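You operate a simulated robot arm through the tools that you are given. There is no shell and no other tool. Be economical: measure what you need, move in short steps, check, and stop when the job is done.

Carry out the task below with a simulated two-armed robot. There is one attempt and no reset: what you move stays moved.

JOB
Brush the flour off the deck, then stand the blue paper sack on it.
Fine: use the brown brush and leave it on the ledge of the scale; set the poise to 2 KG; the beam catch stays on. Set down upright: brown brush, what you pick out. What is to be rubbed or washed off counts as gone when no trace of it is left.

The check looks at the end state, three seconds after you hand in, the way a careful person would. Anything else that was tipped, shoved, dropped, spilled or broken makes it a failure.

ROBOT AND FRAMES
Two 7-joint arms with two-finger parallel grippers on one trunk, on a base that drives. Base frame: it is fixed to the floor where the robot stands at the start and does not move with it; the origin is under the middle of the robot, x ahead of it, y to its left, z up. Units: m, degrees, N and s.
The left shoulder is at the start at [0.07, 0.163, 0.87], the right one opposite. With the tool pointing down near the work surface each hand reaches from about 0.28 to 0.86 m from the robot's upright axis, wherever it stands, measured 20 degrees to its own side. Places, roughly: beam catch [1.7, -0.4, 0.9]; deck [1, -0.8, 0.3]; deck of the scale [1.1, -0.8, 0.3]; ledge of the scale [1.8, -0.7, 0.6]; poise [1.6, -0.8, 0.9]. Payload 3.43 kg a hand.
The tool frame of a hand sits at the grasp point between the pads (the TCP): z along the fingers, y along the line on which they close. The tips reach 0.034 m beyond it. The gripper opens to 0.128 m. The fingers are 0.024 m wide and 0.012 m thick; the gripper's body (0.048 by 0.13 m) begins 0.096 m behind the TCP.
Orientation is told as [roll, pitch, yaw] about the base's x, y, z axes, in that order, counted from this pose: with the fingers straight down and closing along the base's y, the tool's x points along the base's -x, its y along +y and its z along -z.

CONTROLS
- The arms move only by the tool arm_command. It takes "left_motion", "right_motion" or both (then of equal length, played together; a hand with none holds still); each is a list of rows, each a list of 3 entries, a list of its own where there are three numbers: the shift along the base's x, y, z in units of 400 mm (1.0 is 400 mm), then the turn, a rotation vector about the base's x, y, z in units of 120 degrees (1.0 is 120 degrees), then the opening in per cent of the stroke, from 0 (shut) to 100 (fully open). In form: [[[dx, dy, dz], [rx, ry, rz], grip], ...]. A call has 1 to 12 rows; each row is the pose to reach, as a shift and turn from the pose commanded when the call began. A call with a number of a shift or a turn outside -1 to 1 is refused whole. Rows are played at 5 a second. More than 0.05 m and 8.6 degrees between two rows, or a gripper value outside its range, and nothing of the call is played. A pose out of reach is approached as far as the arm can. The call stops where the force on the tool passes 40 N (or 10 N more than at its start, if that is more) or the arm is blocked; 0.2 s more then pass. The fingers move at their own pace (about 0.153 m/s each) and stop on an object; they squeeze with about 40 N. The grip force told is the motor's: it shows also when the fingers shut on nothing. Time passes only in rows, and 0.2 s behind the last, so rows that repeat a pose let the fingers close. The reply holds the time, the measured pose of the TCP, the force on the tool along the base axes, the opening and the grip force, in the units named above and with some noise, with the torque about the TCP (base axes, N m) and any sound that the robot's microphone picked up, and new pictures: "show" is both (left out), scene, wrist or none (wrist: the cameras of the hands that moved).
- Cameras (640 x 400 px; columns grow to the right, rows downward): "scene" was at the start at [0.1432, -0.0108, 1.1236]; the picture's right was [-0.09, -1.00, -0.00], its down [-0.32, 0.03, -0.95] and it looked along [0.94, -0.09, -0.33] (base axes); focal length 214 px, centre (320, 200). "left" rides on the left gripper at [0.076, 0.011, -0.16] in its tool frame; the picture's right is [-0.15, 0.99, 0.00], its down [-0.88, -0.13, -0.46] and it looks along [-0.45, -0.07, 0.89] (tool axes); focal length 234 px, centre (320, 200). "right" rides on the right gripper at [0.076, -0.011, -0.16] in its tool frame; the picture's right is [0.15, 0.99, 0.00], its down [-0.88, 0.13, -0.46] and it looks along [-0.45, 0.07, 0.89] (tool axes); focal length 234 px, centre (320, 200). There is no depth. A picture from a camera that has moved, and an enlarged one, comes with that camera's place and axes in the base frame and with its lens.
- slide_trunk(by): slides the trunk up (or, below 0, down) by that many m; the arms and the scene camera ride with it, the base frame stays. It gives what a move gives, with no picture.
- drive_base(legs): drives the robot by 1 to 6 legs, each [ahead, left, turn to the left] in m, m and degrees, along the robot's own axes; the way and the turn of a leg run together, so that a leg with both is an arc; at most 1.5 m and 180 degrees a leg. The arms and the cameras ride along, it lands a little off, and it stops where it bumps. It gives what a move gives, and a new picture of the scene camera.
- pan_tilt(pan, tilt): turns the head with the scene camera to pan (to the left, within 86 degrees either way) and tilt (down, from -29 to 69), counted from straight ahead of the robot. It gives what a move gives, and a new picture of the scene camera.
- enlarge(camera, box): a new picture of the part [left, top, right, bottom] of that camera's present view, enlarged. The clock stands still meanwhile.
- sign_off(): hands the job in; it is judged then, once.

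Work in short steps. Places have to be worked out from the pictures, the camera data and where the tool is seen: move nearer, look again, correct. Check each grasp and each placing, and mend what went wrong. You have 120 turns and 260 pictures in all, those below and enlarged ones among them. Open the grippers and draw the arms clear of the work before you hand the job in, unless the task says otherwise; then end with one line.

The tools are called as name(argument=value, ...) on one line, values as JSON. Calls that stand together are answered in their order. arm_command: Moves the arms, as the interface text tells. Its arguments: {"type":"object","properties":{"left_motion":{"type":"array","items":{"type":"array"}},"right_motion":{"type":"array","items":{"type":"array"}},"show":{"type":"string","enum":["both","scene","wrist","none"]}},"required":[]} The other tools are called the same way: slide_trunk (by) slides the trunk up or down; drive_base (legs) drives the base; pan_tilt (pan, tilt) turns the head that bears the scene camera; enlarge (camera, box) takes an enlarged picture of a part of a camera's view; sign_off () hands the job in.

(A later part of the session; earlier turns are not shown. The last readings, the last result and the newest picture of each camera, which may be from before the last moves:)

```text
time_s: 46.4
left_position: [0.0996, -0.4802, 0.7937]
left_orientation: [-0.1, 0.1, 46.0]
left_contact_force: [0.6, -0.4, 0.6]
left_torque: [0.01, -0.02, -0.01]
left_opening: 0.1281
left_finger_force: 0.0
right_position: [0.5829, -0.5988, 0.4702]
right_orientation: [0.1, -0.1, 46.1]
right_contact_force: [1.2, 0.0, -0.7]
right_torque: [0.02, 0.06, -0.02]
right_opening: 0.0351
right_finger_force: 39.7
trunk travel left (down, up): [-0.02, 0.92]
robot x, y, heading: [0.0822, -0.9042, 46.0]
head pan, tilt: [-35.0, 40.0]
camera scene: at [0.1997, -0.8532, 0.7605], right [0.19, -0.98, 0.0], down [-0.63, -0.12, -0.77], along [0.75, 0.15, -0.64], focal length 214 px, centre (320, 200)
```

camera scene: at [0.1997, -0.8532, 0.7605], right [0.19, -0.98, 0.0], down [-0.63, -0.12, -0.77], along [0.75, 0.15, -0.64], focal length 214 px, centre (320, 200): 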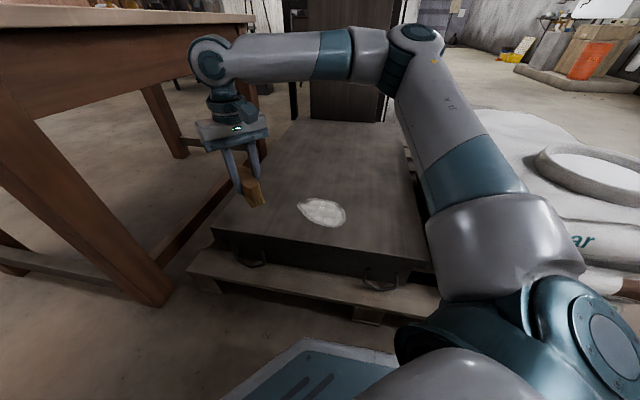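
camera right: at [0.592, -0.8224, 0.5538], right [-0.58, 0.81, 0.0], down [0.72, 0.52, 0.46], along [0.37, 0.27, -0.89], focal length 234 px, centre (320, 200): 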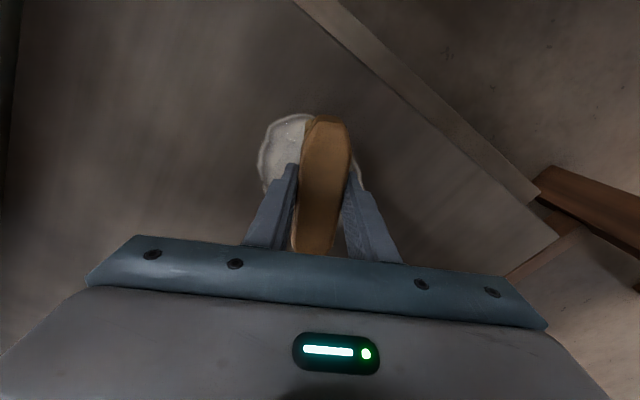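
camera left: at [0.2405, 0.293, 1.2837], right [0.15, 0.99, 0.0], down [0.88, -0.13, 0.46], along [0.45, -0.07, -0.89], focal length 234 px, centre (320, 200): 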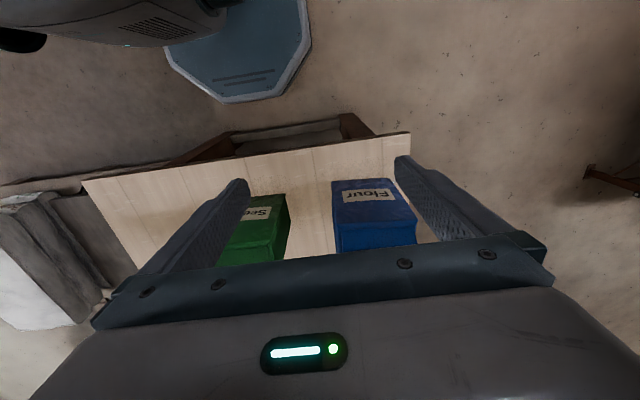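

Good posture. I move to the start of the first diagonal stroke (0.62, −0.635) and feel down for the deck.

arm_command(right_motion=[[[0.05, -0.05, -0.08], [0, 0, 0], 0], [[0.0925, -0.09, -0.16], [0, 0, 0], 0], [[0.0925, -0.09, -0.23], [0, 0, 0], 0], [[0.0925, -0.09, -0.25], [0, 0, 0], 0], [[0.0925, -0.09, -0.265], [0, 0, 0], 0], [[0.0925, -0.09, -0.275], [0, 0, 0], 0], [[0.0925, -0.09, -0.285], [0, 0, 0], 0]], show="both")

```text
time_s: 48.0
left_position: [0.0998, -0.4803, 0.7925]
left_orientation: [-0.1, 0.0, 46.0]
left_contact_force: [0.1, 0.2, 0.6]
left_torque: [-0.01, 0.02, 0.0]
left_opening: 0.1277
left_finger_force: 0.1
right_position: [0.6221, -0.6351, 0.3559]
right_orientation: [0.0, -0.1, 46.0]
right_contact_force: [0.2, -0.9, 0.9]
right_torque: [0.05, -0.04, -0.01]
right_opening: 0.0354
right_finger_force: 40.4
trunk travel left (down, up): [-0.02, 0.92]
robot x, y, heading: [0.0852, -0.9024, 46.0]
head pan, tilt: [-35.0, 40.0]
camera scene: at [0.1996, -0.8533, 0.7606], right [0.19, -0.98, 0.0], down [-0.63, -0.12, -0.77], along [0.75, 0.15, -0.64], focal length 214 px, centre (320, 200)
camera right: at [0.5766, -0.6977, 0.5172], right [-0.81, 0.58, 0.0], down [0.52, 0.72, 0.46], along [0.27, 0.37, -0.89], focal length 234 px, centre (320, 200)
```

scene: 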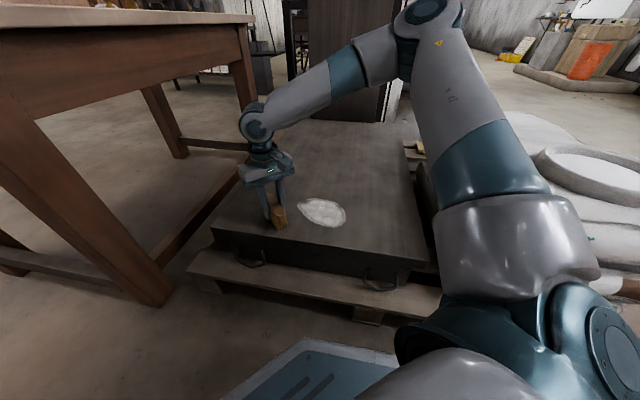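
right: 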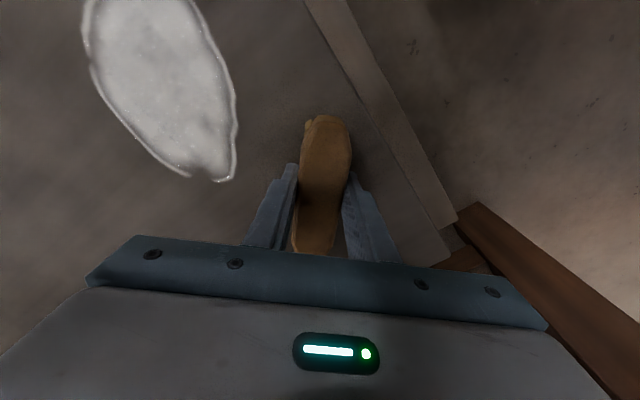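

Light contact. I press 4 mm more and sweep the first diagonal strip.

arm_command(right_motion=[[[0, 0, -0.01], [0, 0, 0], 0], [[0.08, -0.077, -0.01], [0, 0, 0], 0], [[0.16, -0.154, -0.01], [0, 0, 0], 0], [[0.24, -0.231, -0.01], [0, 0, 0], 0], [[0.32, -0.308, -0.01], [0, 0, 0], 0], [[0.4, -0.385, -0.01], [0, 0, 0], 0], [[0.475, -0.46, -0.01], [0, 0, 0], 0]], show="both")

```text
time_s: 49.6
left_position: [0.0962, -0.4814, 0.7943]
left_orientation: [-0.2, -0.2, 46.0]
left_contact_force: [-0.7, 0.2, -0.2]
left_torque: [-0.02, 0.01, 0.02]
left_opening: 0.1283
left_finger_force: 0.0
right_position: [0.8128, -0.8137, 0.3549]
right_orientation: [-0.2, -0.4, 46.2]
right_contact_force: [-6.9, 7.0, 25.3]
right_torque: [1.12, -0.28, 0.18]
right_opening: 0.0351
right_finger_force: 40.1
trunk travel left (down, up): [-0.02, 0.92]
robot x, y, heading: [0.0794, -0.9037, 46.1]
head pan, tilt: [-35.0, 40.0]
camera scene: at [0.1976, -0.8533, 0.7609], right [0.19, -0.98, 0.0], down [-0.63, -0.12, -0.77], along [0.75, 0.15, -0.64], focal length 214 px, centre (320, 200)
camera right: at [0.7671, -0.8767, 0.5151], right [-0.81, 0.58, 0.0], down [0.51, 0.72, 0.46], along [0.27, 0.37, -0.89], focal length 234 px, centre (320, 200)
```

scene: 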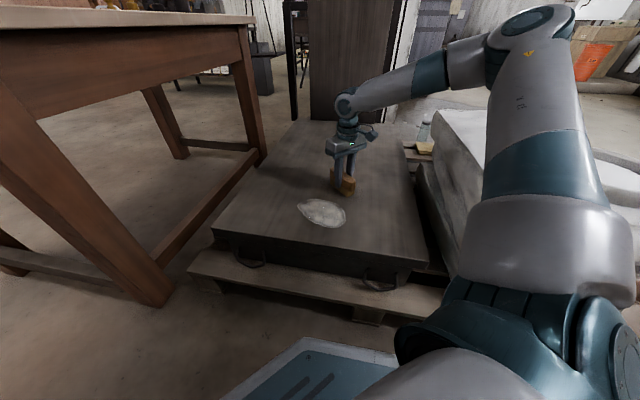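
right: 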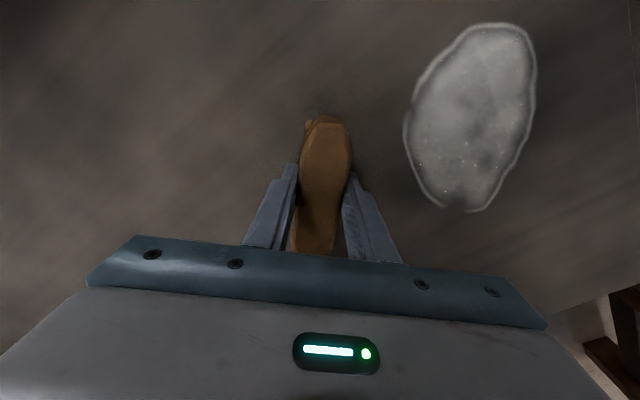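

The flour is thinning under the stroke (25 N). I continue with the parallel strip and a return stroke through the middle.

arm_command(right_motion=[[[-0.08, -0.085, 0], [0, 0, 0], 0], [[-0.16, -0.17, 0], [0, 0, 0], 0], [[-0.24, -0.09, 0], [0, 0, 0], 0], [[-0.32, -0.02, 0], [0, 0, 0], 0], [[-0.4, 0.06, 0], [0, 0, 0], 0], [[-0.48, 0.14, 0], [0, 0, 0], 0], [[-0.55, 0.21, 0], [0, 0, 0], 0], [[-0.51, 0.28, 0], [0, 0, 0], 0], [[-0.43, 0.2, 0], [0, 0, 0], 0], [[-0.35, 0.12, 0], [0, 0, 0], 0], [[-0.27, 0.04, 0], [0, 0, 0], 0], [[-0.19, -0.04, 0], [0, 0, 0], 0]], show="wrist")

```text
time_s: 51.1
left_position: [0.0975, -0.4797, 0.7926]
left_orientation: [-0.1, -0.1, 46.0]
left_contact_force: [0.1, -0.8, 0.1]
left_torque: [0.0, 0.02, -0.01]
left_opening: 0.1281
left_finger_force: 0.0
right_position: [0.6106, -0.7538, 0.3546]
right_orientation: [0.0, -0.4, 46.0]
right_contact_force: [-8.9, 2.2, 26.0]
right_torque: [-0.73, 0.95, -0.27]
right_opening: 0.0355
right_finger_force: 39.4
trunk travel left (down, up): [-0.02, 0.92]
robot x, y, heading: [0.0825, -0.903, 46.2]
head pan, tilt: [-35.0, 40.0]
stopped in row 7 (right hand): the force on the tool passed its limit at 42 N (the readings are from after the stop); the commanded pose is now the measured one
camera right: at [0.5654, -0.8161, 0.5147], right [-0.81, 0.58, 0.0], down [0.52, 0.72, 0.46], along [0.27, 0.37, -0.89], focal length 234 px, centre (320, 200)
```

right: 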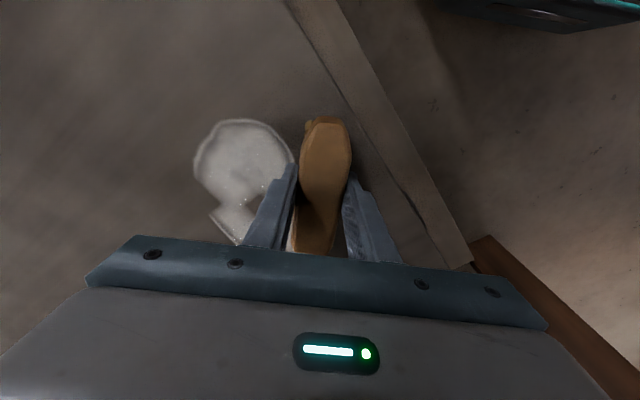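

Force limit tripped mid-stroke, but the flour is clearing. I continue with slightly less pressure, back and forth over it.

arm_command(right_motion=[[[0.07, -0.07, 0], [0, 0, 0], 0], [[0.14, -0.14, 0], [0, 0, 0], 0], [[0.21, -0.21, 0], [0, 0, 0], 0], [[0.28, -0.28, 0], [0, 0, 0], 0], [[0.35, -0.34, 0], [0, 0, 0], 0], [[0.43, -0.26, 0], [0, 0, 0], 0], [[0.36, -0.18, 0], [0, 0, 0], 0], [[0.29, -0.1, 0], [0, 0, 0], 0], [[0.22, -0.03, 0], [0, 0, 0], 0], [[0.15, 0.05, 0], [0, 0, 0], 0], [[0.08, 0.12, 0], [0, 0, 0], 0], [[0.01, 0.19, 0], [0, 0, 0], 0]], show="wrist")

```text
time_s: 53.7
left_position: [0.0987, -0.4812, 0.7937]
left_orientation: [-0.2, -0.1, 46.1]
left_contact_force: [0.5, -0.1, -0.4]
left_torque: [0.0, 0.02, -0.02]
left_opening: 0.1279
left_finger_force: 0.0
right_position: [0.6262, -0.6854, 0.3554]
right_orientation: [-0.1, -0.3, 45.9]
right_contact_force: [-7.6, 1.6, 22.7]
right_torque: [-0.82, 0.74, -0.24]
right_opening: 0.0351
right_finger_force: 39.8
trunk travel left (down, up): [-0.02, 0.92]
robot x, y, heading: [0.0825, -0.8989, 45.9]
head pan, tilt: [-35.0, 40.0]
stopped in row 12 (right hand): the force on the tool passed its limit at 43 N (the readings are from after the stop); the commanded pose is now the measured one
camera right: at [0.5805, -0.7493, 0.5147], right [-0.81, 0.58, 0.0], down [0.52, 0.72, 0.46], along [0.27, 0.37, -0.89], focal length 234 px, centre (320, 200)
```

right: 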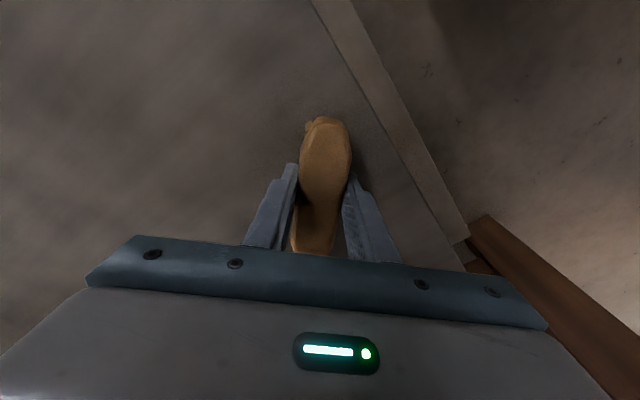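

Flour no longer visible in this view. I lift the brush, back it out to look at the whole deck.

arm_command(right_motion=[[[0, 0, 0.1], [0, 0, 0], 0], [[0, 0, 0.2], [0, 0, 0], 0], [[0, 0, 0.3], [0, 0, 0], 0], [[0, 0, 0.4], [0, 0, 0], 0], [[0, 0, 0.5], [0, 0, 0], 0]], show="both")

enlarge(camera="scene", box=[200, 120, 440, 280])

enlarge(camera="right", box=[0, 0, 320, 200])

```text
time_s: 54.9
left_position: [0.0998, -0.4804, 0.794]
left_orientation: [-0.1, 0.0, 46.1]
left_contact_force: [0.6, 1.0, -0.1]
left_torque: [-0.05, 0.01, 0.02]
left_opening: 0.1283
left_finger_force: 0.1
right_position: [0.6262, -0.6886, 0.5494]
right_orientation: [0.0, -0.1, 45.9]
right_contact_force: [-0.3, 1.1, -2.2]
right_torque: [0.0, 0.03, 0.01]
right_opening: 0.0353
right_finger_force: 40.3
trunk travel left (down, up): [-0.02, 0.92]
robot x, y, heading: [0.0773, -0.9013, 46.1]
head pan, tilt: [-35.0, 40.0]
camera scene: at [0.1997, -0.8534, 0.7605], right [0.19, -0.98, 0.0], down [-0.63, -0.12, -0.77], along [0.75, 0.15, -0.64], focal length 214 px, centre (320, 200)
camera right: at [0.5811, -0.751, 0.7098], right [-0.81, 0.58, 0.0], down [0.52, 0.72, 0.46], along [0.27, 0.37, -0.89], focal length 234 px, centre (320, 200)
```

scene: 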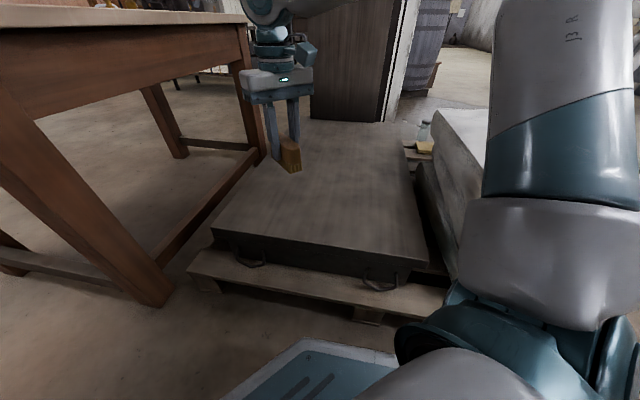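
right: 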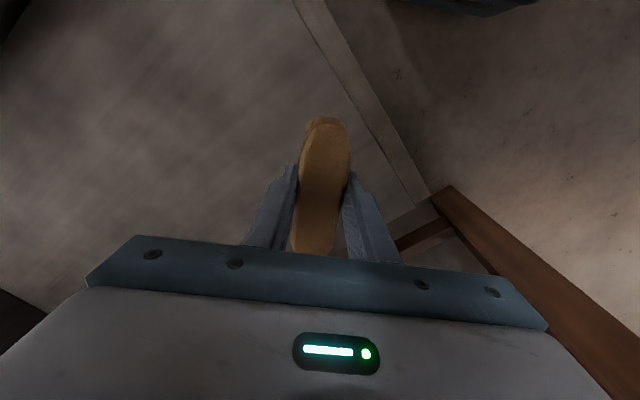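

```text
2.50 times, centred on (320, 200) of scene
camera zoom: at [0.1997, -0.8534, 0.7605], right [0.19, -0.98, 0.0], down [-0.63, -0.12, -0.77], along [0.75, 0.15, -0.64], focal length 536 px, centre (320, 200)
```

zoom: 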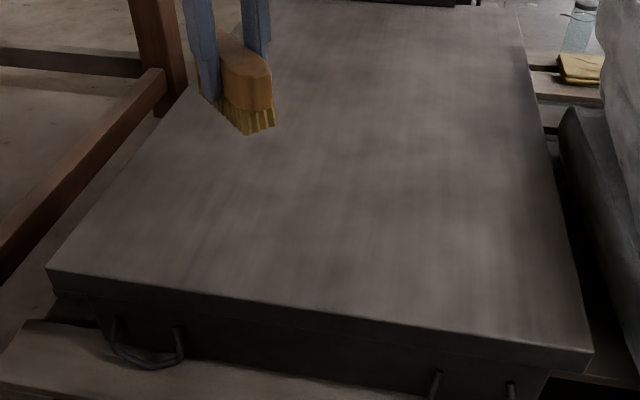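

```text
2.00 times, centred on (160, 100) of right
camera zoom: at [0.5811, -0.751, 0.7098], right [-0.81, 0.58, 0.0], down [0.52, 0.72, 0.46], along [0.27, 0.37, -0.89], focal length 468 px, centre (640, 400)
```

zoom: 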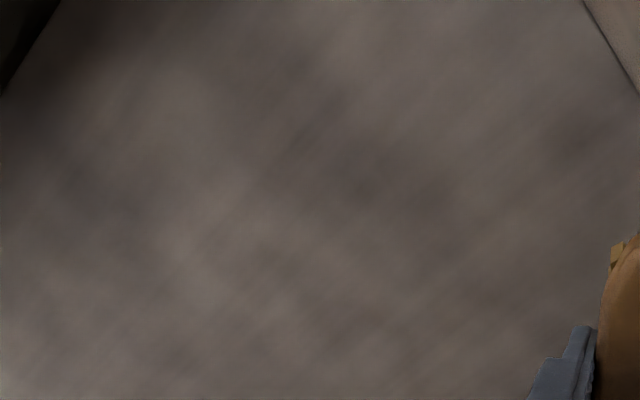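

The deck is clean. Now I raise the trunk and survey the scale's far end and the way round it.

slide_trunk(by=0.5)

pan_tilt(pan=-36, tilt=18)

enlarge(camera="scene", box=[160, 80, 400, 230])

pan_tilt(pan=-80, tilt=25)

```text
refused: 0.5 is not a number from -0.4 to 0.4
```

```text
time_s: 55.8
left_position: [0.0993, -0.481, 0.7919]
left_orientation: [-0.1, 0.0, 46.0]
left_contact_force: [-0.1, 0.7, 0.0]
left_torque: [0.05, 0.0, 0.0]
left_opening: 0.1279
left_finger_force: 0.1
right_position: [0.6259, -0.6887, 0.5483]
right_orientation: [-0.1, -0.1, 45.9]
right_contact_force: [-0.9, 0.5, -1.6]
right_torque: [-0.03, 0.01, -0.01]
right_opening: 0.0354
right_finger_force: 40.1
trunk travel left (down, up): [-0.02, 0.92]
robot x, y, heading: [0.081, -0.9017, 46.1]
head pan, tilt: [-36.0, 18.0]
camera scene: at [0.2082, -0.8534, 0.7951], right [0.17, -0.98, 0.0], down [-0.31, -0.05, -0.95], along [0.94, 0.16, -0.31], focal length 214 px, centre (320, 200)
```

scene: 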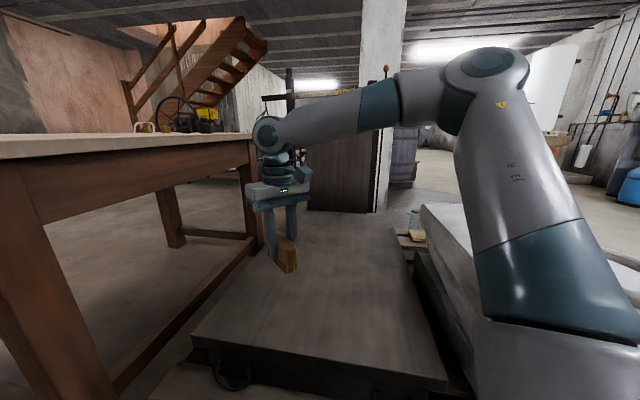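

```text
2.67 times, centred on (280, 155) of scene
camera zoom: at [0.2082, -0.8534, 0.7951], right [0.17, -0.98, 0.0], down [-0.31, -0.05, -0.95], along [0.94, 0.16, -0.31], focal length 572 px, centre (427, 320)
```

zoom: 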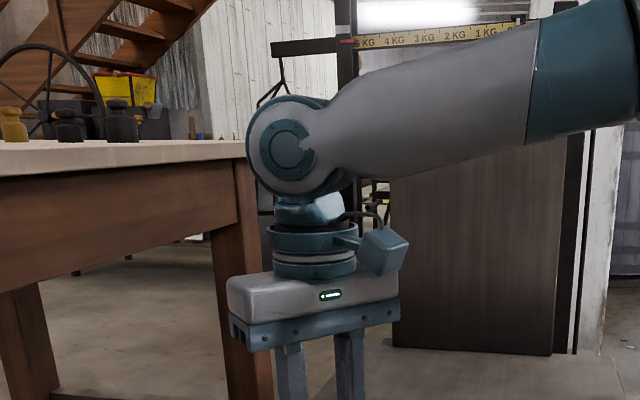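

```text
time_s: 56.9
left_position: [0.0994, -0.4819, 0.792]
left_orientation: [-0.1, 0.0, 46.0]
left_contact_force: [-0.2, -0.4, 0.8]
left_torque: [0.01, -0.01, 0.01]
left_opening: 0.128
left_finger_force: 0.1
right_position: [0.6257, -0.6887, 0.5486]
right_orientation: [-0.1, -0.1, 45.9]
right_contact_force: [0.4, -0.5, -1.2]
right_torque: [-0.02, 0.03, -0.02]
right_opening: 0.0354
right_finger_force: 40.5
trunk travel left (down, up): [-0.02, 0.92]
robot x, y, heading: [0.0823, -0.9069, 46.1]
head pan, tilt: [-80.0, 25.0]
camera scene: at [0.1927, -0.9211, 0.7839], right [-0.56, -0.83, 0.0], down [-0.35, 0.24, -0.91], along [0.75, -0.51, -0.42], focal length 214 px, centre (320, 200)
```

scene: 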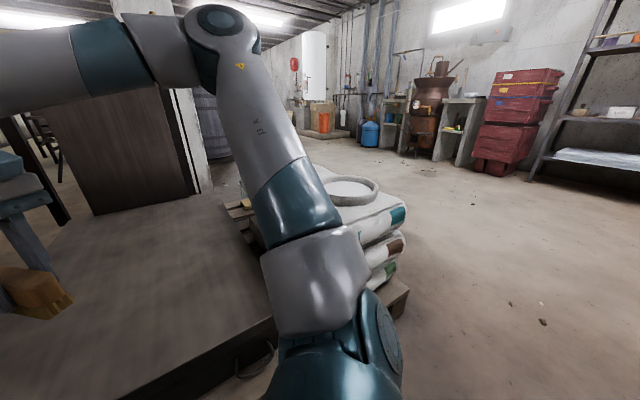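

I raise the trunk 0.4, straighten the base, and drive around the right of the pallet, with arms well above the bags.

slide_trunk(by=0.4)

drive_base(legs=[[-0.1, 0, -46], [-0.1, -1.1, 0]])

pan_tilt(pan=20, tilt=25)

```text
time_s: 60.7
left_position: [0.1002, -0.4807, 1.1939]
left_orientation: [-0.1, 0.0, 46.0]
left_contact_force: [0.1, -0.1, 0.8]
left_torque: [-0.01, -0.02, -0.03]
left_opening: 0.1278
left_finger_force: 0.1
right_position: [0.6261, -0.6887, 0.9494]
right_orientation: [-0.1, -0.1, 45.8]
right_contact_force: [0.3, -0.4, -1.9]
right_torque: [0.0, -0.01, -0.02]
right_opening: 0.0354
right_finger_force: 40.1
trunk travel left (down, up): [-0.42, 0.52]
robot x, y, heading: [0.0786, -0.9034, 46.2]
head pan, tilt: [-80.0, 25.0]
```

```text
time_s: 68.5
left_position: [0.2097, -1.7735, 1.192]
left_orientation: [-0.1, 0.0, -0.8]
left_contact_force: [-0.8, 0.3, -1.1]
left_torque: [0.03, 0.03, -0.01]
left_opening: 0.128
left_finger_force: 0.0
right_position: [0.4172, -2.2998, 0.9492]
right_orientation: [-0.1, -0.1, -0.9]
right_contact_force: [0.2, 0.4, -1.7]
right_torque: [0.02, 0.01, -0.03]
right_opening: 0.0356
right_finger_force: 39.7
trunk travel left (down, up): [-0.42, 0.52]
robot x, y, heading: [-0.1117, -2.0479, -0.7]
head pan, tilt: [-80.0, 25.0]
camera scene: at [-0.0468, -2.1429, 1.1838], right [-0.99, -0.16, 0.0], down [-0.07, 0.42, -0.91], along [0.14, -0.89, -0.42], focal length 214 px, centre (320, 200)
```

scene: 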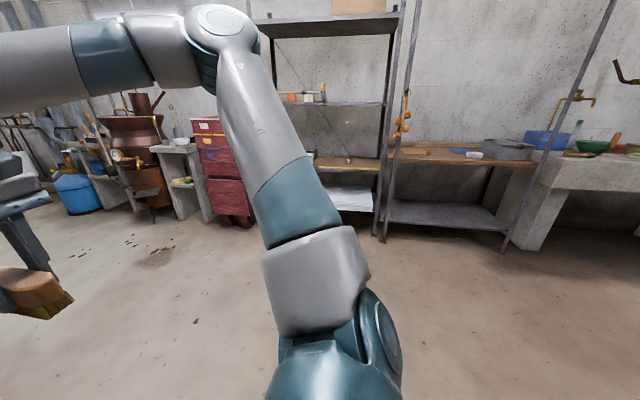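

```text
time_s: 70.2
left_position: [0.2093, -1.7732, 1.1931]
left_orientation: [-0.1, 0.0, -0.9]
left_contact_force: [0.3, -0.7, 1.2]
left_torque: [0.0, -0.02, 0.04]
left_opening: 0.128
left_finger_force: 0.0
right_position: [0.4175, -2.2991, 0.9486]
right_orientation: [-0.1, 0.0, -1.0]
right_contact_force: [0.9, 0.0, -1.7]
right_torque: [0.03, -0.01, 0.01]
right_opening: 0.0354
right_finger_force: 39.6
trunk travel left (down, up): [-0.42, 0.52]
robot x, y, heading: [-0.1134, -2.0501, -1.1]
head pan, tilt: [20.0, 25.0]
camera scene: at [0.0258, -2.0216, 1.1838], right [0.33, -0.95, 0.0], down [-0.4, -0.14, -0.91], along [0.86, 0.3, -0.42], focal length 214 px, centre (320, 200)
```

scene: 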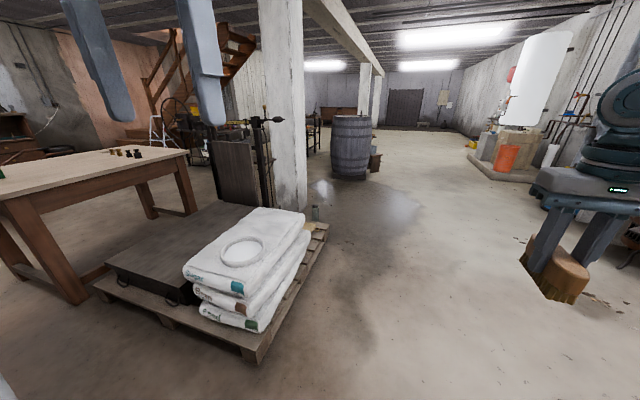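

Floor is open. I drive ahead along the right side to x≈1.8, and look left at the scale's rear.

drive_base(legs=[[1.0, 0, 0], [1.0, 0, 0]])

pan_tilt(pan=80, tilt=25)

enlarge(camera="scene", box=[160, 100, 480, 300])

```text
time_s: 80.1
left_position: [2.1952, -1.8407, 1.1917]
left_orientation: [-0.1, 0.0, -2.3]
left_contact_force: [0.7, -0.1, 0.0]
left_torque: [-0.01, -0.01, 0.0]
left_opening: 0.128
left_finger_force: 0.0
right_position: [2.3889, -2.372, 0.9485]
right_orientation: [-0.1, -0.1, -2.5]
right_contact_force: [0.2, 0.4, -2.5]
right_torque: [0.01, 0.01, 0.02]
right_opening: 0.0353
right_finger_force: 39.9
trunk travel left (down, up): [-0.42, 0.52]
robot x, y, heading: [1.8655, -2.1069, -2.2]
head pan, tilt: [20.0, 25.0]
camera scene: at [2.0047, -2.0847, 1.1838], right [0.3, -0.95, 0.0], down [-0.4, -0.13, -0.91], along [0.86, 0.27, -0.42], focal length 214 px, centre (320, 200)
```

scene: 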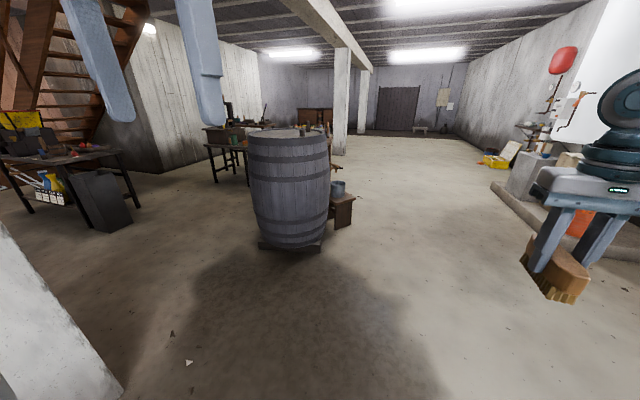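

```text
time_s: 81.4
left_position: [2.1939, -1.8408, 1.1935]
left_orientation: [-0.2, 0.1, -2.3]
left_contact_force: [-0.5, 0.0, -0.6]
left_torque: [0.01, 0.05, 0.02]
left_opening: 0.1277
left_finger_force: 0.1
right_position: [2.3877, -2.3737, 0.9472]
right_orientation: [0.0, -0.1, -2.4]
right_contact_force: [0.1, 0.4, -1.1]
right_torque: [-0.02, -0.02, 0.02]
right_opening: 0.0357
right_finger_force: 39.7
trunk travel left (down, up): [-0.42, 0.52]
robot x, y, heading: [1.8633, -2.111, -2.3]
head pan, tilt: [80.0, 25.0]
camera scene: at [1.9364, -2.0226, 1.1839], right [0.98, -0.21, 0.0], down [-0.09, -0.41, -0.91], along [0.19, 0.89, -0.42], focal length 214 px, centre (320, 200)
```

scene: 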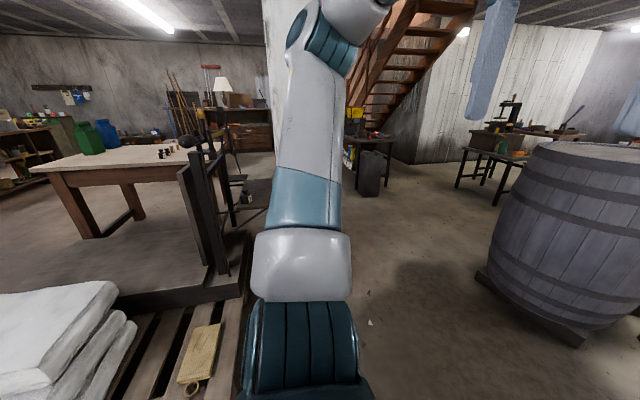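

```text
2.00 times, centred on (320, 200) of scene
camera zoom: at [1.9364, -2.0226, 1.1839], right [0.98, -0.21, 0.0], down [-0.09, -0.41, -0.91], along [0.19, 0.89, -0.42], focal length 429 px, centre (320, 200)
```

zoom: 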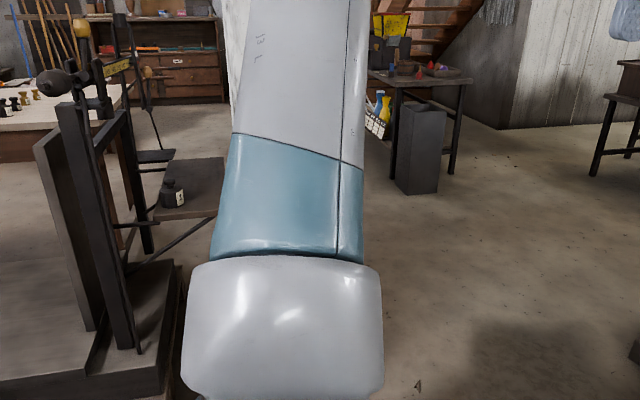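

The ledge is behind the posts (x 1.70–1.88, y −0.8…−0.3, z≈0.6) with a small item on it near y −0.7. A pillar stands at about [2.08, −0.95]; I'll come round behind it through the gap at x≈2.75.

drive_base(legs=[[0.9, 0.05, 0], [0, 0, 92]])

pan_tilt(pan=15, tilt=30)

```text
time_s: 90.1
left_position: [2.4968, -1.7688, 1.1937]
left_orientation: [-0.1, 0.0, 90.3]
left_contact_force: [1.1, 1.0, 0.8]
left_torque: [0.01, 0.01, 0.04]
left_opening: 0.128
left_finger_force: 0.0
right_position: [3.0185, -1.5476, 0.9484]
right_orientation: [-0.1, -0.1, 90.3]
right_contact_force: [0.2, -0.7, -1.6]
right_torque: [0.0, -0.01, 0.05]
right_opening: 0.0353
right_finger_force: 40.0
trunk travel left (down, up): [-0.42, 0.52]
robot x, y, heading: [2.778, -2.0818, 90.4]
head pan, tilt: [80.0, 25.0]
camera scene: at [2.6877, -2.0198, 1.1839], right [0.17, 0.99, 0.0], down [0.42, -0.07, -0.91], along [-0.89, 0.15, -0.42], focal length 214 px, centre (320, 200)
```

scene: 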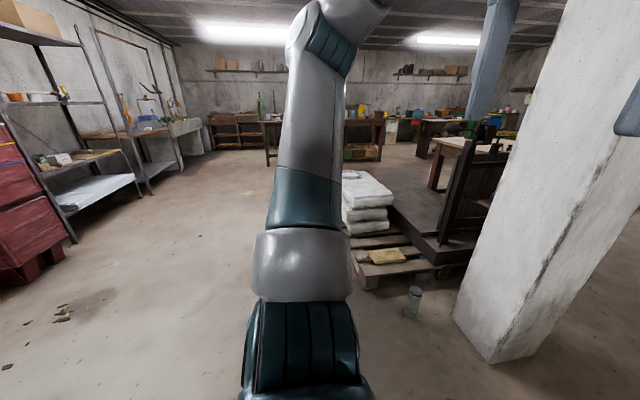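

```text
time_s: 91.4
left_position: [2.4977, -1.7677, 1.1925]
left_orientation: [-0.1, 0.0, 90.3]
left_contact_force: [1.2, -0.3, -0.2]
left_torque: [-0.03, 0.01, 0.0]
left_opening: 0.1279
left_finger_force: 0.1
right_position: [3.0188, -1.5486, 0.9488]
right_orientation: [-0.1, -0.1, 90.2]
right_contact_force: [-0.1, -0.2, -1.1]
right_torque: [0.02, 0.02, 0.03]
right_opening: 0.0352
right_finger_force: 40.9
trunk travel left (down, up): [-0.42, 0.52]
robot x, y, heading: [2.7767, -2.0849, 90.4]
head pan, tilt: [15.0, 30.0]
camera scene: at [2.7546, -1.9481, 1.1759], right [0.96, 0.27, 0.0], down [0.13, -0.48, -0.87], along [-0.23, 0.83, -0.5], focal length 214 px, centre (320, 200)
```

scene: 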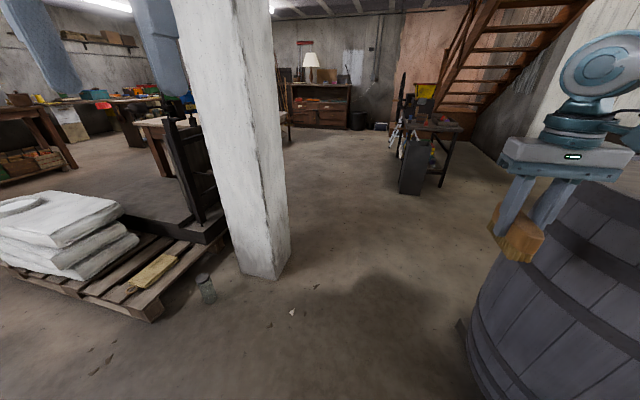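

Pillar spans x 1.87–2.18, y −1.09…−0.76; the gap is adequate. I drive ahead through it, slightly left of the barrel, then turn to face the scale's rear.

drive_base(legs=[[0.75, 0.07, 0], [0.8, 0, 0], [0, 0, 108]])

pan_tilt(pan=-10, tilt=25)

enlarge(camera="scene", box=[160, 100, 480, 300])

```text
time_s: 95.9
left_position: [2.4112, -1.0217, 1.1961]
left_orientation: [0.1, -0.7, 91.3]
left_contact_force: [-0.1, -0.2, -0.2]
left_torque: [0.03, 0.0, -0.01]
left_opening: 0.1281
left_finger_force: 0.1
right_position: [2.927, -0.7904, 0.9513]
right_orientation: [0.1, -0.3, 91.3]
right_contact_force: [0.2, 0.4, -1.9]
right_torque: [-0.01, -0.02, 0.01]
right_opening: 0.0355
right_finger_force: 39.3
trunk travel left (down, up): [-0.42, 0.52]
robot x, y, heading: [2.6978, -1.3304, 91.4]
head pan, tilt: [15.0, 30.0]
stopped in leg 2: the robot was blocked; the commanded pose is now the measured one
camera scene: at [2.6719, -1.1962, 1.1765], right [0.96, 0.28, 0.0], down [0.14, -0.48, -0.87], along [-0.25, 0.83, -0.5], focal length 214 px, centre (320, 200)
```

scene: 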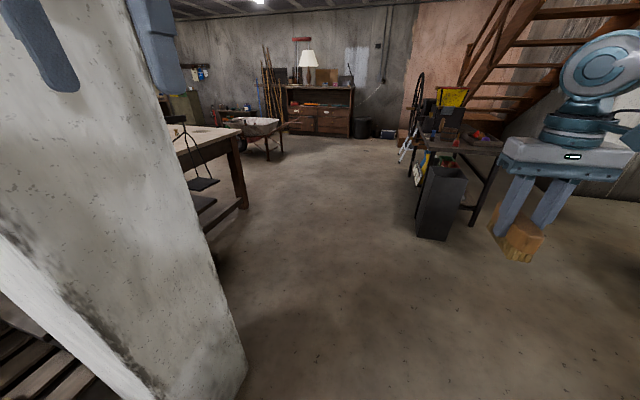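

```text
time_s: 96.8
left_position: [2.4118, -1.0234, 1.1968]
left_orientation: [0.0, -0.5, 91.3]
left_contact_force: [-0.1, 0.9, -0.1]
left_torque: [0.04, -0.01, -0.03]
left_opening: 0.1278
left_finger_force: 0.0
right_position: [2.9286, -0.7922, 0.9517]
right_orientation: [0.1, -0.3, 91.2]
right_contact_force: [-1.0, 0.5, -1.8]
right_torque: [-0.02, -0.03, 0.03]
right_opening: 0.0351
right_finger_force: 40.1
trunk travel left (down, up): [-0.42, 0.52]
robot x, y, heading: [2.6985, -1.3247, 91.4]
head pan, tilt: [-10.0, 25.0]
camera scene: at [2.7111, -1.1929, 1.1846], right [0.99, -0.15, 0.0], down [-0.06, -0.41, -0.91], along [0.14, 0.9, -0.42], focal length 214 px, centre (320, 200)
```

scene: 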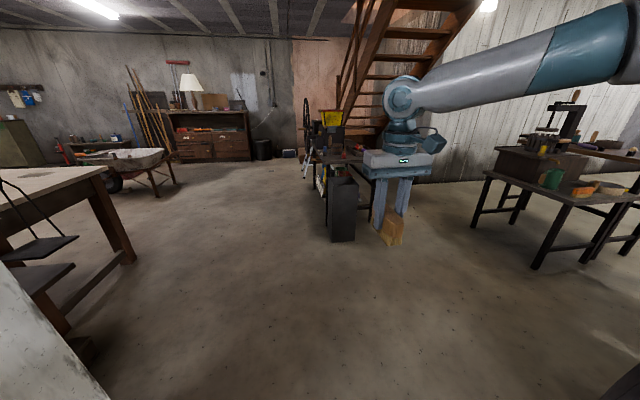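

```text
2.00 times, centred on (320, 200) of scene
camera zoom: at [2.7111, -1.1929, 1.1846], right [0.99, -0.15, 0.0], down [-0.06, -0.41, -0.91], along [0.14, 0.9, -0.42], focal length 429 px, centre (320, 200)
```

zoom: 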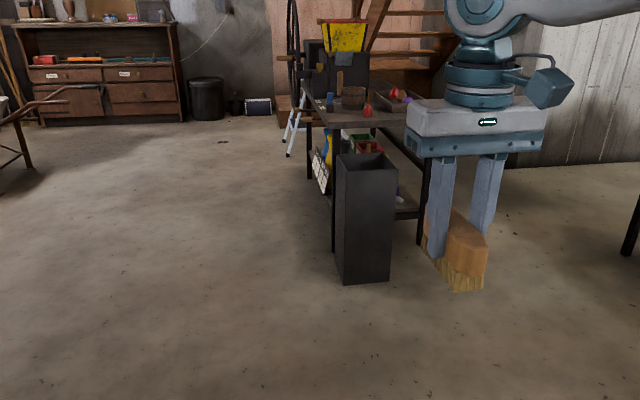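

Blocked at y≈−1.33. I look right and left to see what touched.

pan_tilt(pan=-60, tilt=50)

pan_tilt(pan=60, tilt=30)

```text
time_s: 97.9
left_position: [2.4108, -1.0235, 1.1966]
left_orientation: [0.1, -0.5, 91.3]
left_contact_force: [0.6, -0.5, 0.7]
left_torque: [0.02, -0.02, -0.02]
left_opening: 0.128
left_finger_force: 0.0
right_position: [2.9286, -0.7933, 0.9512]
right_orientation: [0.0, -0.3, 91.3]
right_contact_force: [0.5, 0.0, -2.3]
right_torque: [-0.07, -0.04, 0.0]
right_opening: 0.0351
right_finger_force: 39.9
trunk travel left (down, up): [-0.42, 0.52]
robot x, y, heading: [2.6962, -1.3257, 91.2]
head pan, tilt: [-60.0, 50.0]
camera scene: at [2.7632, -1.2439, 1.1468], right [0.52, -0.85, 0.0], down [-0.65, -0.4, -0.64], along [0.55, 0.34, -0.76], focal length 214 px, centre (320, 200)
```

scene: 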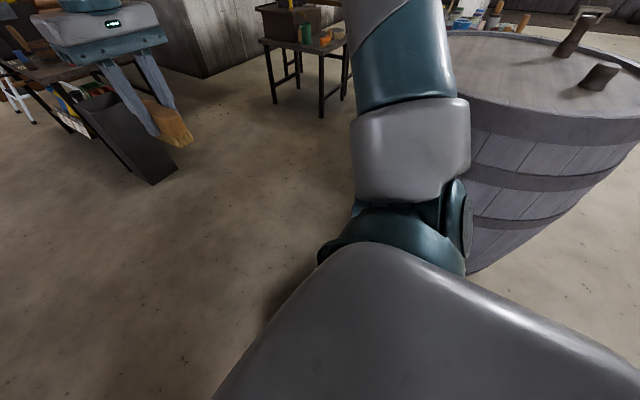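

```text
time_s: 99.9
left_position: [2.4122, -1.0231, 1.1955]
left_orientation: [-0.1, -0.5, 91.3]
left_contact_force: [-0.1, -1.1, 0.0]
left_torque: [0.0, 0.03, 0.01]
left_opening: 0.1277
left_finger_force: 0.0
right_position: [2.9292, -0.7924, 0.9513]
right_orientation: [0.0, -0.4, 91.3]
right_contact_force: [-0.3, -0.5, -1.6]
right_torque: [0.03, 0.02, -0.04]
right_opening: 0.0355
right_finger_force: 40.4
trunk travel left (down, up): [-0.42, 0.52]
robot x, y, heading: [2.6979, -1.328, 91.3]
head pan, tilt: [60.0, 30.0]
camera scene: at [2.6182, -1.2407, 1.1763], right [0.48, 0.88, 0.0], down [0.44, -0.24, -0.87], along [-0.76, 0.42, -0.5], focal length 214 px, centre (320, 200)
```

scene: 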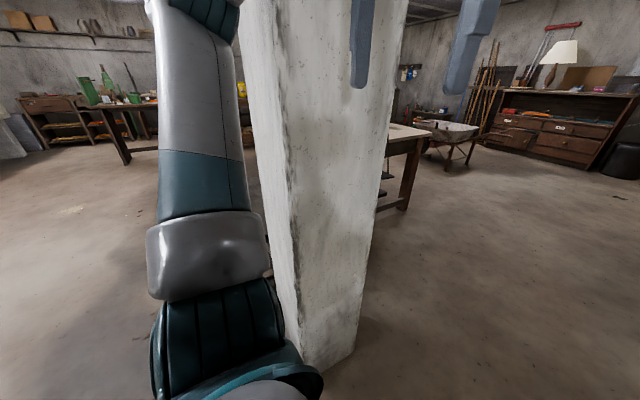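

Probably the left elbow touched the pillar; the right side has room. I back off, sidestep right 0.2 m and go on.

drive_base(legs=[[-0.12, 0, 0], [0, -0.2, -1], [0.8, 0, 0]])

```text
time_s: 106.2
left_position: [2.5868, -0.3394, 1.1954]
left_orientation: [-0.1, -0.2, 92.1]
left_contact_force: [0.0, 0.6, 0.0]
left_torque: [-0.03, 0.01, -0.01]
left_opening: 0.1277
left_finger_force: 0.0
right_position: [3.102, -0.1012, 0.9477]
right_orientation: [-0.1, -0.1, 92.2]
right_contact_force: [0.0, 0.1, -2.5]
right_torque: [-0.03, -0.02, 0.02]
right_opening: 0.0353
right_finger_force: 39.9
trunk travel left (down, up): [-0.42, 0.52]
robot x, y, heading: [2.8785, -0.6469, 92.1]
head pan, tilt: [60.0, 30.0]
camera scene: at [2.7982, -0.5542, 1.1758], right [0.47, 0.88, 0.0], down [0.44, -0.23, -0.87], along [-0.77, 0.4, -0.5], focal length 214 px, centre (320, 200)
```

scene: 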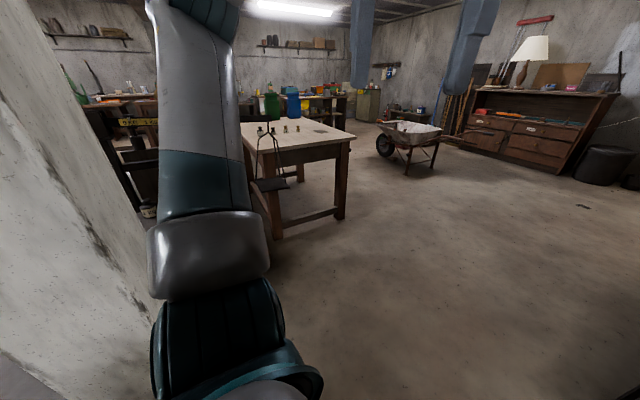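

Through the gap. Now I turn to face the scale's rear.

drive_base(legs=[[0, 0, 105]])

pan_tilt(pan=-15, tilt=22)

enlarge(camera="scene", box=[160, 100, 480, 300])

```text
time_s: 111.0
left_position: [2.6472, -0.9966, 1.1936]
left_orientation: [-0.2, -0.2, -165.0]
left_contact_force: [-0.6, 0.1, 0.0]
left_torque: [0.0, -0.04, -0.01]
left_opening: 0.128
left_finger_force: 0.0
right_position: [2.3014, -0.5487, 0.9491]
right_orientation: [-0.1, -0.1, -165.0]
right_contact_force: [-0.3, 0.2, -1.1]
right_torque: [0.0, -0.01, -0.04]
right_opening: 0.0351
right_finger_force: 39.8
trunk travel left (down, up): [-0.42, 0.52]
robot x, y, heading: [2.8783, -0.6467, -165.2]
head pan, tilt: [60.0, 30.0]
camera scene: at [2.8081, -0.7474, 1.1759], right [-0.97, 0.26, 0.0], down [0.13, 0.48, -0.87], along [-0.22, -0.84, -0.5], focal length 214 px, centre (320, 200)
```

scene: 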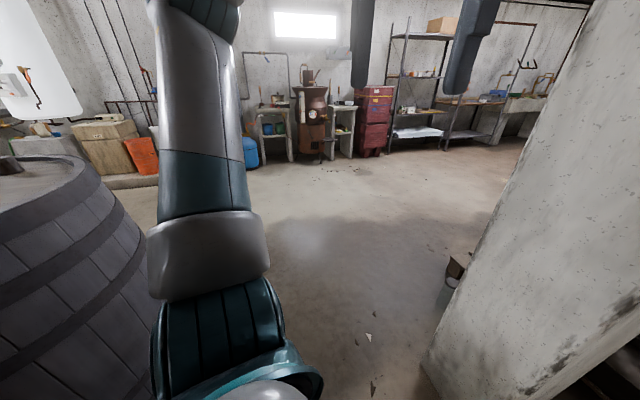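

```text
time_s: 112.4
left_position: [2.6473, -0.997, 1.1944]
left_orientation: [-0.2, -0.2, -165.1]
left_contact_force: [-0.7, -0.1, -0.3]
left_torque: [0.02, -0.01, 0.01]
left_opening: 0.1282
left_finger_force: 0.1
right_position: [2.3013, -0.5479, 0.9486]
right_orientation: [-0.1, -0.2, -165.1]
right_contact_force: [-0.4, 0.1, -1.0]
right_torque: [0.01, -0.02, 0.01]
right_opening: 0.0351
right_finger_force: 39.9
trunk travel left (down, up): [-0.42, 0.52]
robot x, y, heading: [2.8753, -0.6447, -165.1]
head pan, tilt: [-15.0, 22.0]
camera scene: at [2.7387, -0.66, 1.1887], right [0.0, 1.0, 0.0], down [0.38, 0.0, -0.93], along [-0.93, 0.0, -0.38], focal length 214 px, centre (320, 200)
```

scene: 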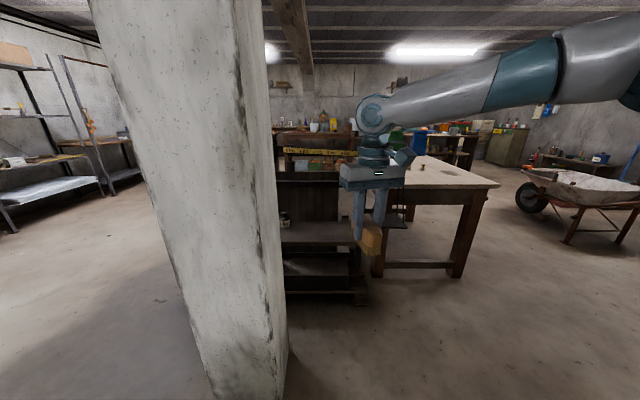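

```text
2.00 times, centred on (320, 200) of scene
camera zoom: at [2.7387, -0.66, 1.1887], right [0.0, 1.0, 0.0], down [0.38, 0.0, -0.93], along [-0.93, 0.0, -0.38], focal length 429 px, centre (320, 200)
```

zoom: 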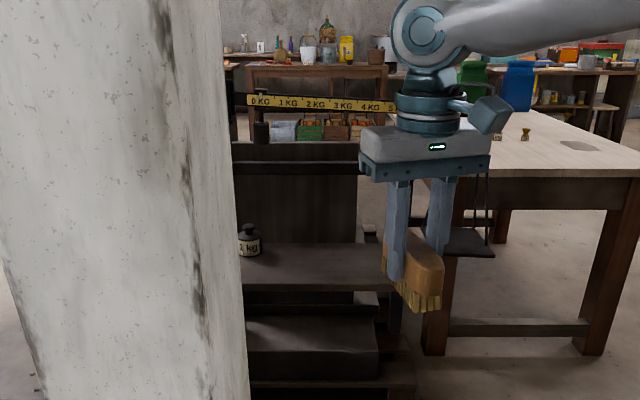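

I can see the ledge (right end y≈−0.48, 1 kg weight at y≈−0.86) and the beam from behind with 0 at y≈−0.80 and 5 at ≈−0.47. I shift the left hand away from the pillar, then drive closer and turn so the ledge lies to the right arm's side.

arm_command(left_motion=[[[0.03, -0.1, 0], [0, 0, 0], 100], [[0.06, -0.2, 0], [0, 0, 0], 100], [[0.09, -0.3, 0], [0, 0, 0], 100], [[0.12, -0.4, 0], [0, 0, 0], 100]], show="none")

drive_base(legs=[[0.33, -0.29, 0], [0, 0, 22]])

pan_tilt(pan=-30, tilt=35)

```text
time_s: 113.4
left_position: [2.6188, -1.1185, 1.1356]
left_orientation: [0.0, -0.1, -165.1]
left_contact_force: [0.1, -1.4, -0.5]
left_torque: [0.04, -0.08, 0.0]
left_opening: 0.1282
left_finger_force: 0.0
left hand out of reach, approached as far as the arm can: row 1, 2, 3, 4
right_position: [2.301, -0.549, 0.9481]
right_orientation: [-0.2, -0.1, -165.0]
right_contact_force: [0.5, -0.4, -1.5]
right_torque: [0.04, -0.01, 0.0]
right_opening: 0.0352
right_finger_force: 39.7
trunk travel left (down, up): [-0.42, 0.52]
robot x, y, heading: [2.8787, -0.6457, -164.9]
head pan, tilt: [-15.0, 22.0]
```

```text
time_s: 115.8
left_position: [2.273, -0.9579, 1.1375]
left_orientation: [0.2, 0.3, -164.8]
left_contact_force: [1.5, 0.2, 0.6]
left_torque: [0.01, 0.2, 0.01]
left_opening: 0.128
left_finger_force: 0.1
right_position: [1.9488, -0.3877, 0.9478]
right_orientation: [-0.1, 0.0, -165.1]
right_contact_force: [0.1, -0.1, -1.7]
right_torque: [0.0, -0.03, -0.01]
right_opening: 0.0353
right_finger_force: 40.3
trunk travel left (down, up): [-0.42, 0.52]
robot x, y, heading: [2.5271, -0.4868, -165.1]
head pan, tilt: [-15.0, 22.0]
stopped in leg 1: the force on the tool passed its limit at 107 N (the readings are from after the stop); the commanded pose is now the measured one
camera scene: at [2.3863, -0.4992, 1.1888], right [0.0, 1.0, 0.0], down [0.37, 0.0, -0.93], along [-0.93, 0.0, -0.37], focal length 214 px, centre (320, 200)
```

scene: 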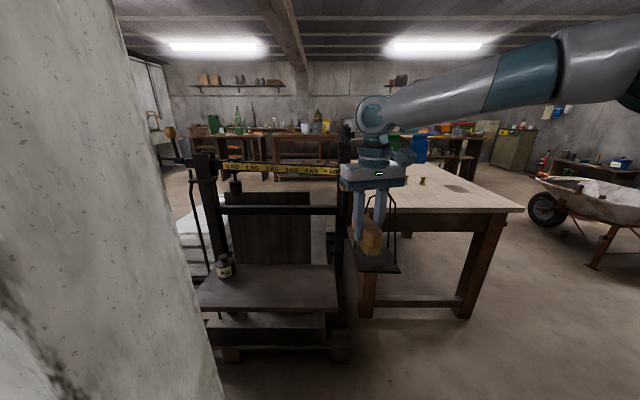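

```text
time_s: 116.5
left_position: [2.2732, -0.9589, 1.1372]
left_orientation: [0.2, 0.2, -164.9]
left_contact_force: [2.5, -0.5, 0.6]
left_torque: [0.15, 0.35, 0.03]
left_opening: 0.128
left_finger_force: 0.1
right_position: [1.9489, -0.3879, 0.9487]
right_orientation: [-0.1, 0.0, -165.2]
right_contact_force: [-0.1, 0.0, -1.7]
right_torque: [0.02, -0.01, 0.01]
right_opening: 0.0354
right_finger_force: 40.1
trunk travel left (down, up): [-0.42, 0.52]
robot x, y, heading: [2.5277, -0.4821, -164.9]
head pan, tilt: [-30.0, 35.0]
camera scene: at [2.3941, -0.4765, 1.1682], right [0.26, 0.97, 0.0], down [0.55, -0.15, -0.82], along [-0.79, 0.21, -0.57], focal length 214 px, centre (320, 200)
```

scene: 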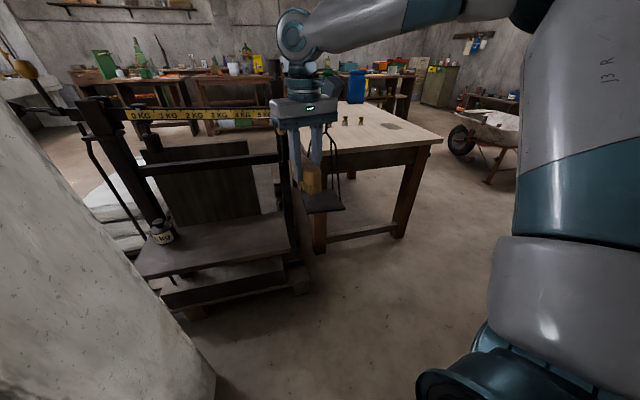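

The left hand brushed the (fixed) pillar; turning left moves it away. I do the turn.

drive_base(legs=[[0, 0, 22]])

pan_tilt(pan=-35, tilt=25)

enlarge(camera="scene", box=[160, 120, 400, 270])

```text
time_s: 118.1
left_position: [2.4753, -1.021, 1.137]
left_orientation: [0.2, 0.2, -142.3]
left_contact_force: [-0.4, 0.1, -0.8]
left_torque: [0.04, 0.02, 0.03]
left_opening: 0.1281
left_finger_force: 0.1
right_position: [1.9555, -0.6174, 0.9483]
right_orientation: [-0.1, 0.0, -142.5]
right_contact_force: [-0.2, -0.1, -1.9]
right_torque: [0.01, -0.02, -0.01]
right_opening: 0.0354
right_finger_force: 39.9
trunk travel left (down, up): [-0.42, 0.52]
robot x, y, heading: [2.5276, -0.4808, -142.6]
head pan, tilt: [-30.0, 35.0]
camera scene: at [2.4005, -0.5286, 1.1681], right [-0.13, 0.99, 0.0], down [0.57, 0.08, -0.82], along [-0.81, -0.11, -0.57], focal length 214 px, centre (320, 200)
```

scene: 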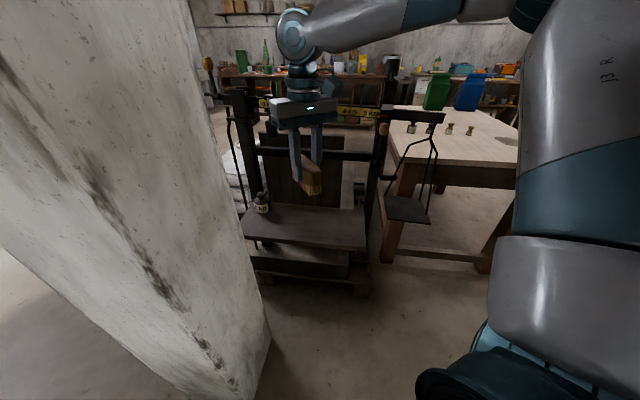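

```text
time_s: 118.8
left_position: [2.4745, -1.0199, 1.1375]
left_orientation: [0.3, 0.2, -142.3]
left_contact_force: [-0.8, -0.4, 0.7]
left_torque: [-0.01, -0.03, -0.03]
left_opening: 0.1279
left_finger_force: 0.1
right_position: [1.9556, -0.6182, 0.9486]
right_orientation: [0.0, 0.0, -142.5]
right_contact_force: [0.1, -0.3, -1.9]
right_torque: [0.07, 0.02, 0.0]
right_opening: 0.0352
right_finger_force: 40.1
trunk travel left (down, up): [-0.42, 0.52]
robot x, y, heading: [2.5234, -0.4843, -142.2]
head pan, tilt: [-35.0, 25.0]
camera scene: at [2.3955, -0.5209, 1.1838], right [-0.05, 1.0, 0.0], down [0.42, 0.02, -0.91], along [-0.9, -0.04, -0.42], focal length 214 px, centre (320, 200)
```

scene: 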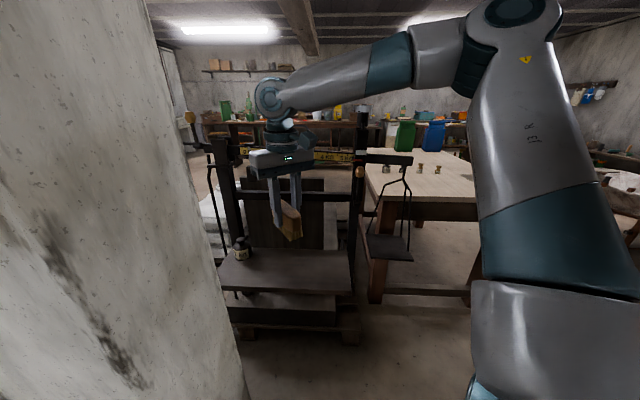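

```text
2.67 times, centred on (280, 195) of scene
camera zoom: at [2.3955, -0.5209, 1.1838], right [-0.05, 1.0, 0.0], down [0.42, 0.02, -0.91], along [-0.9, -0.04, -0.42], focal length 572 px, centre (427, 213)
```

zoom: 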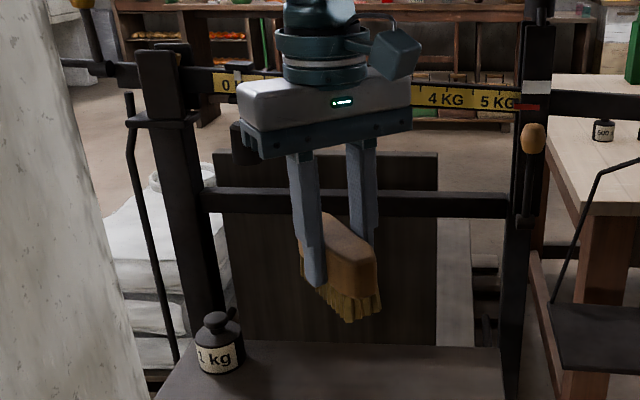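

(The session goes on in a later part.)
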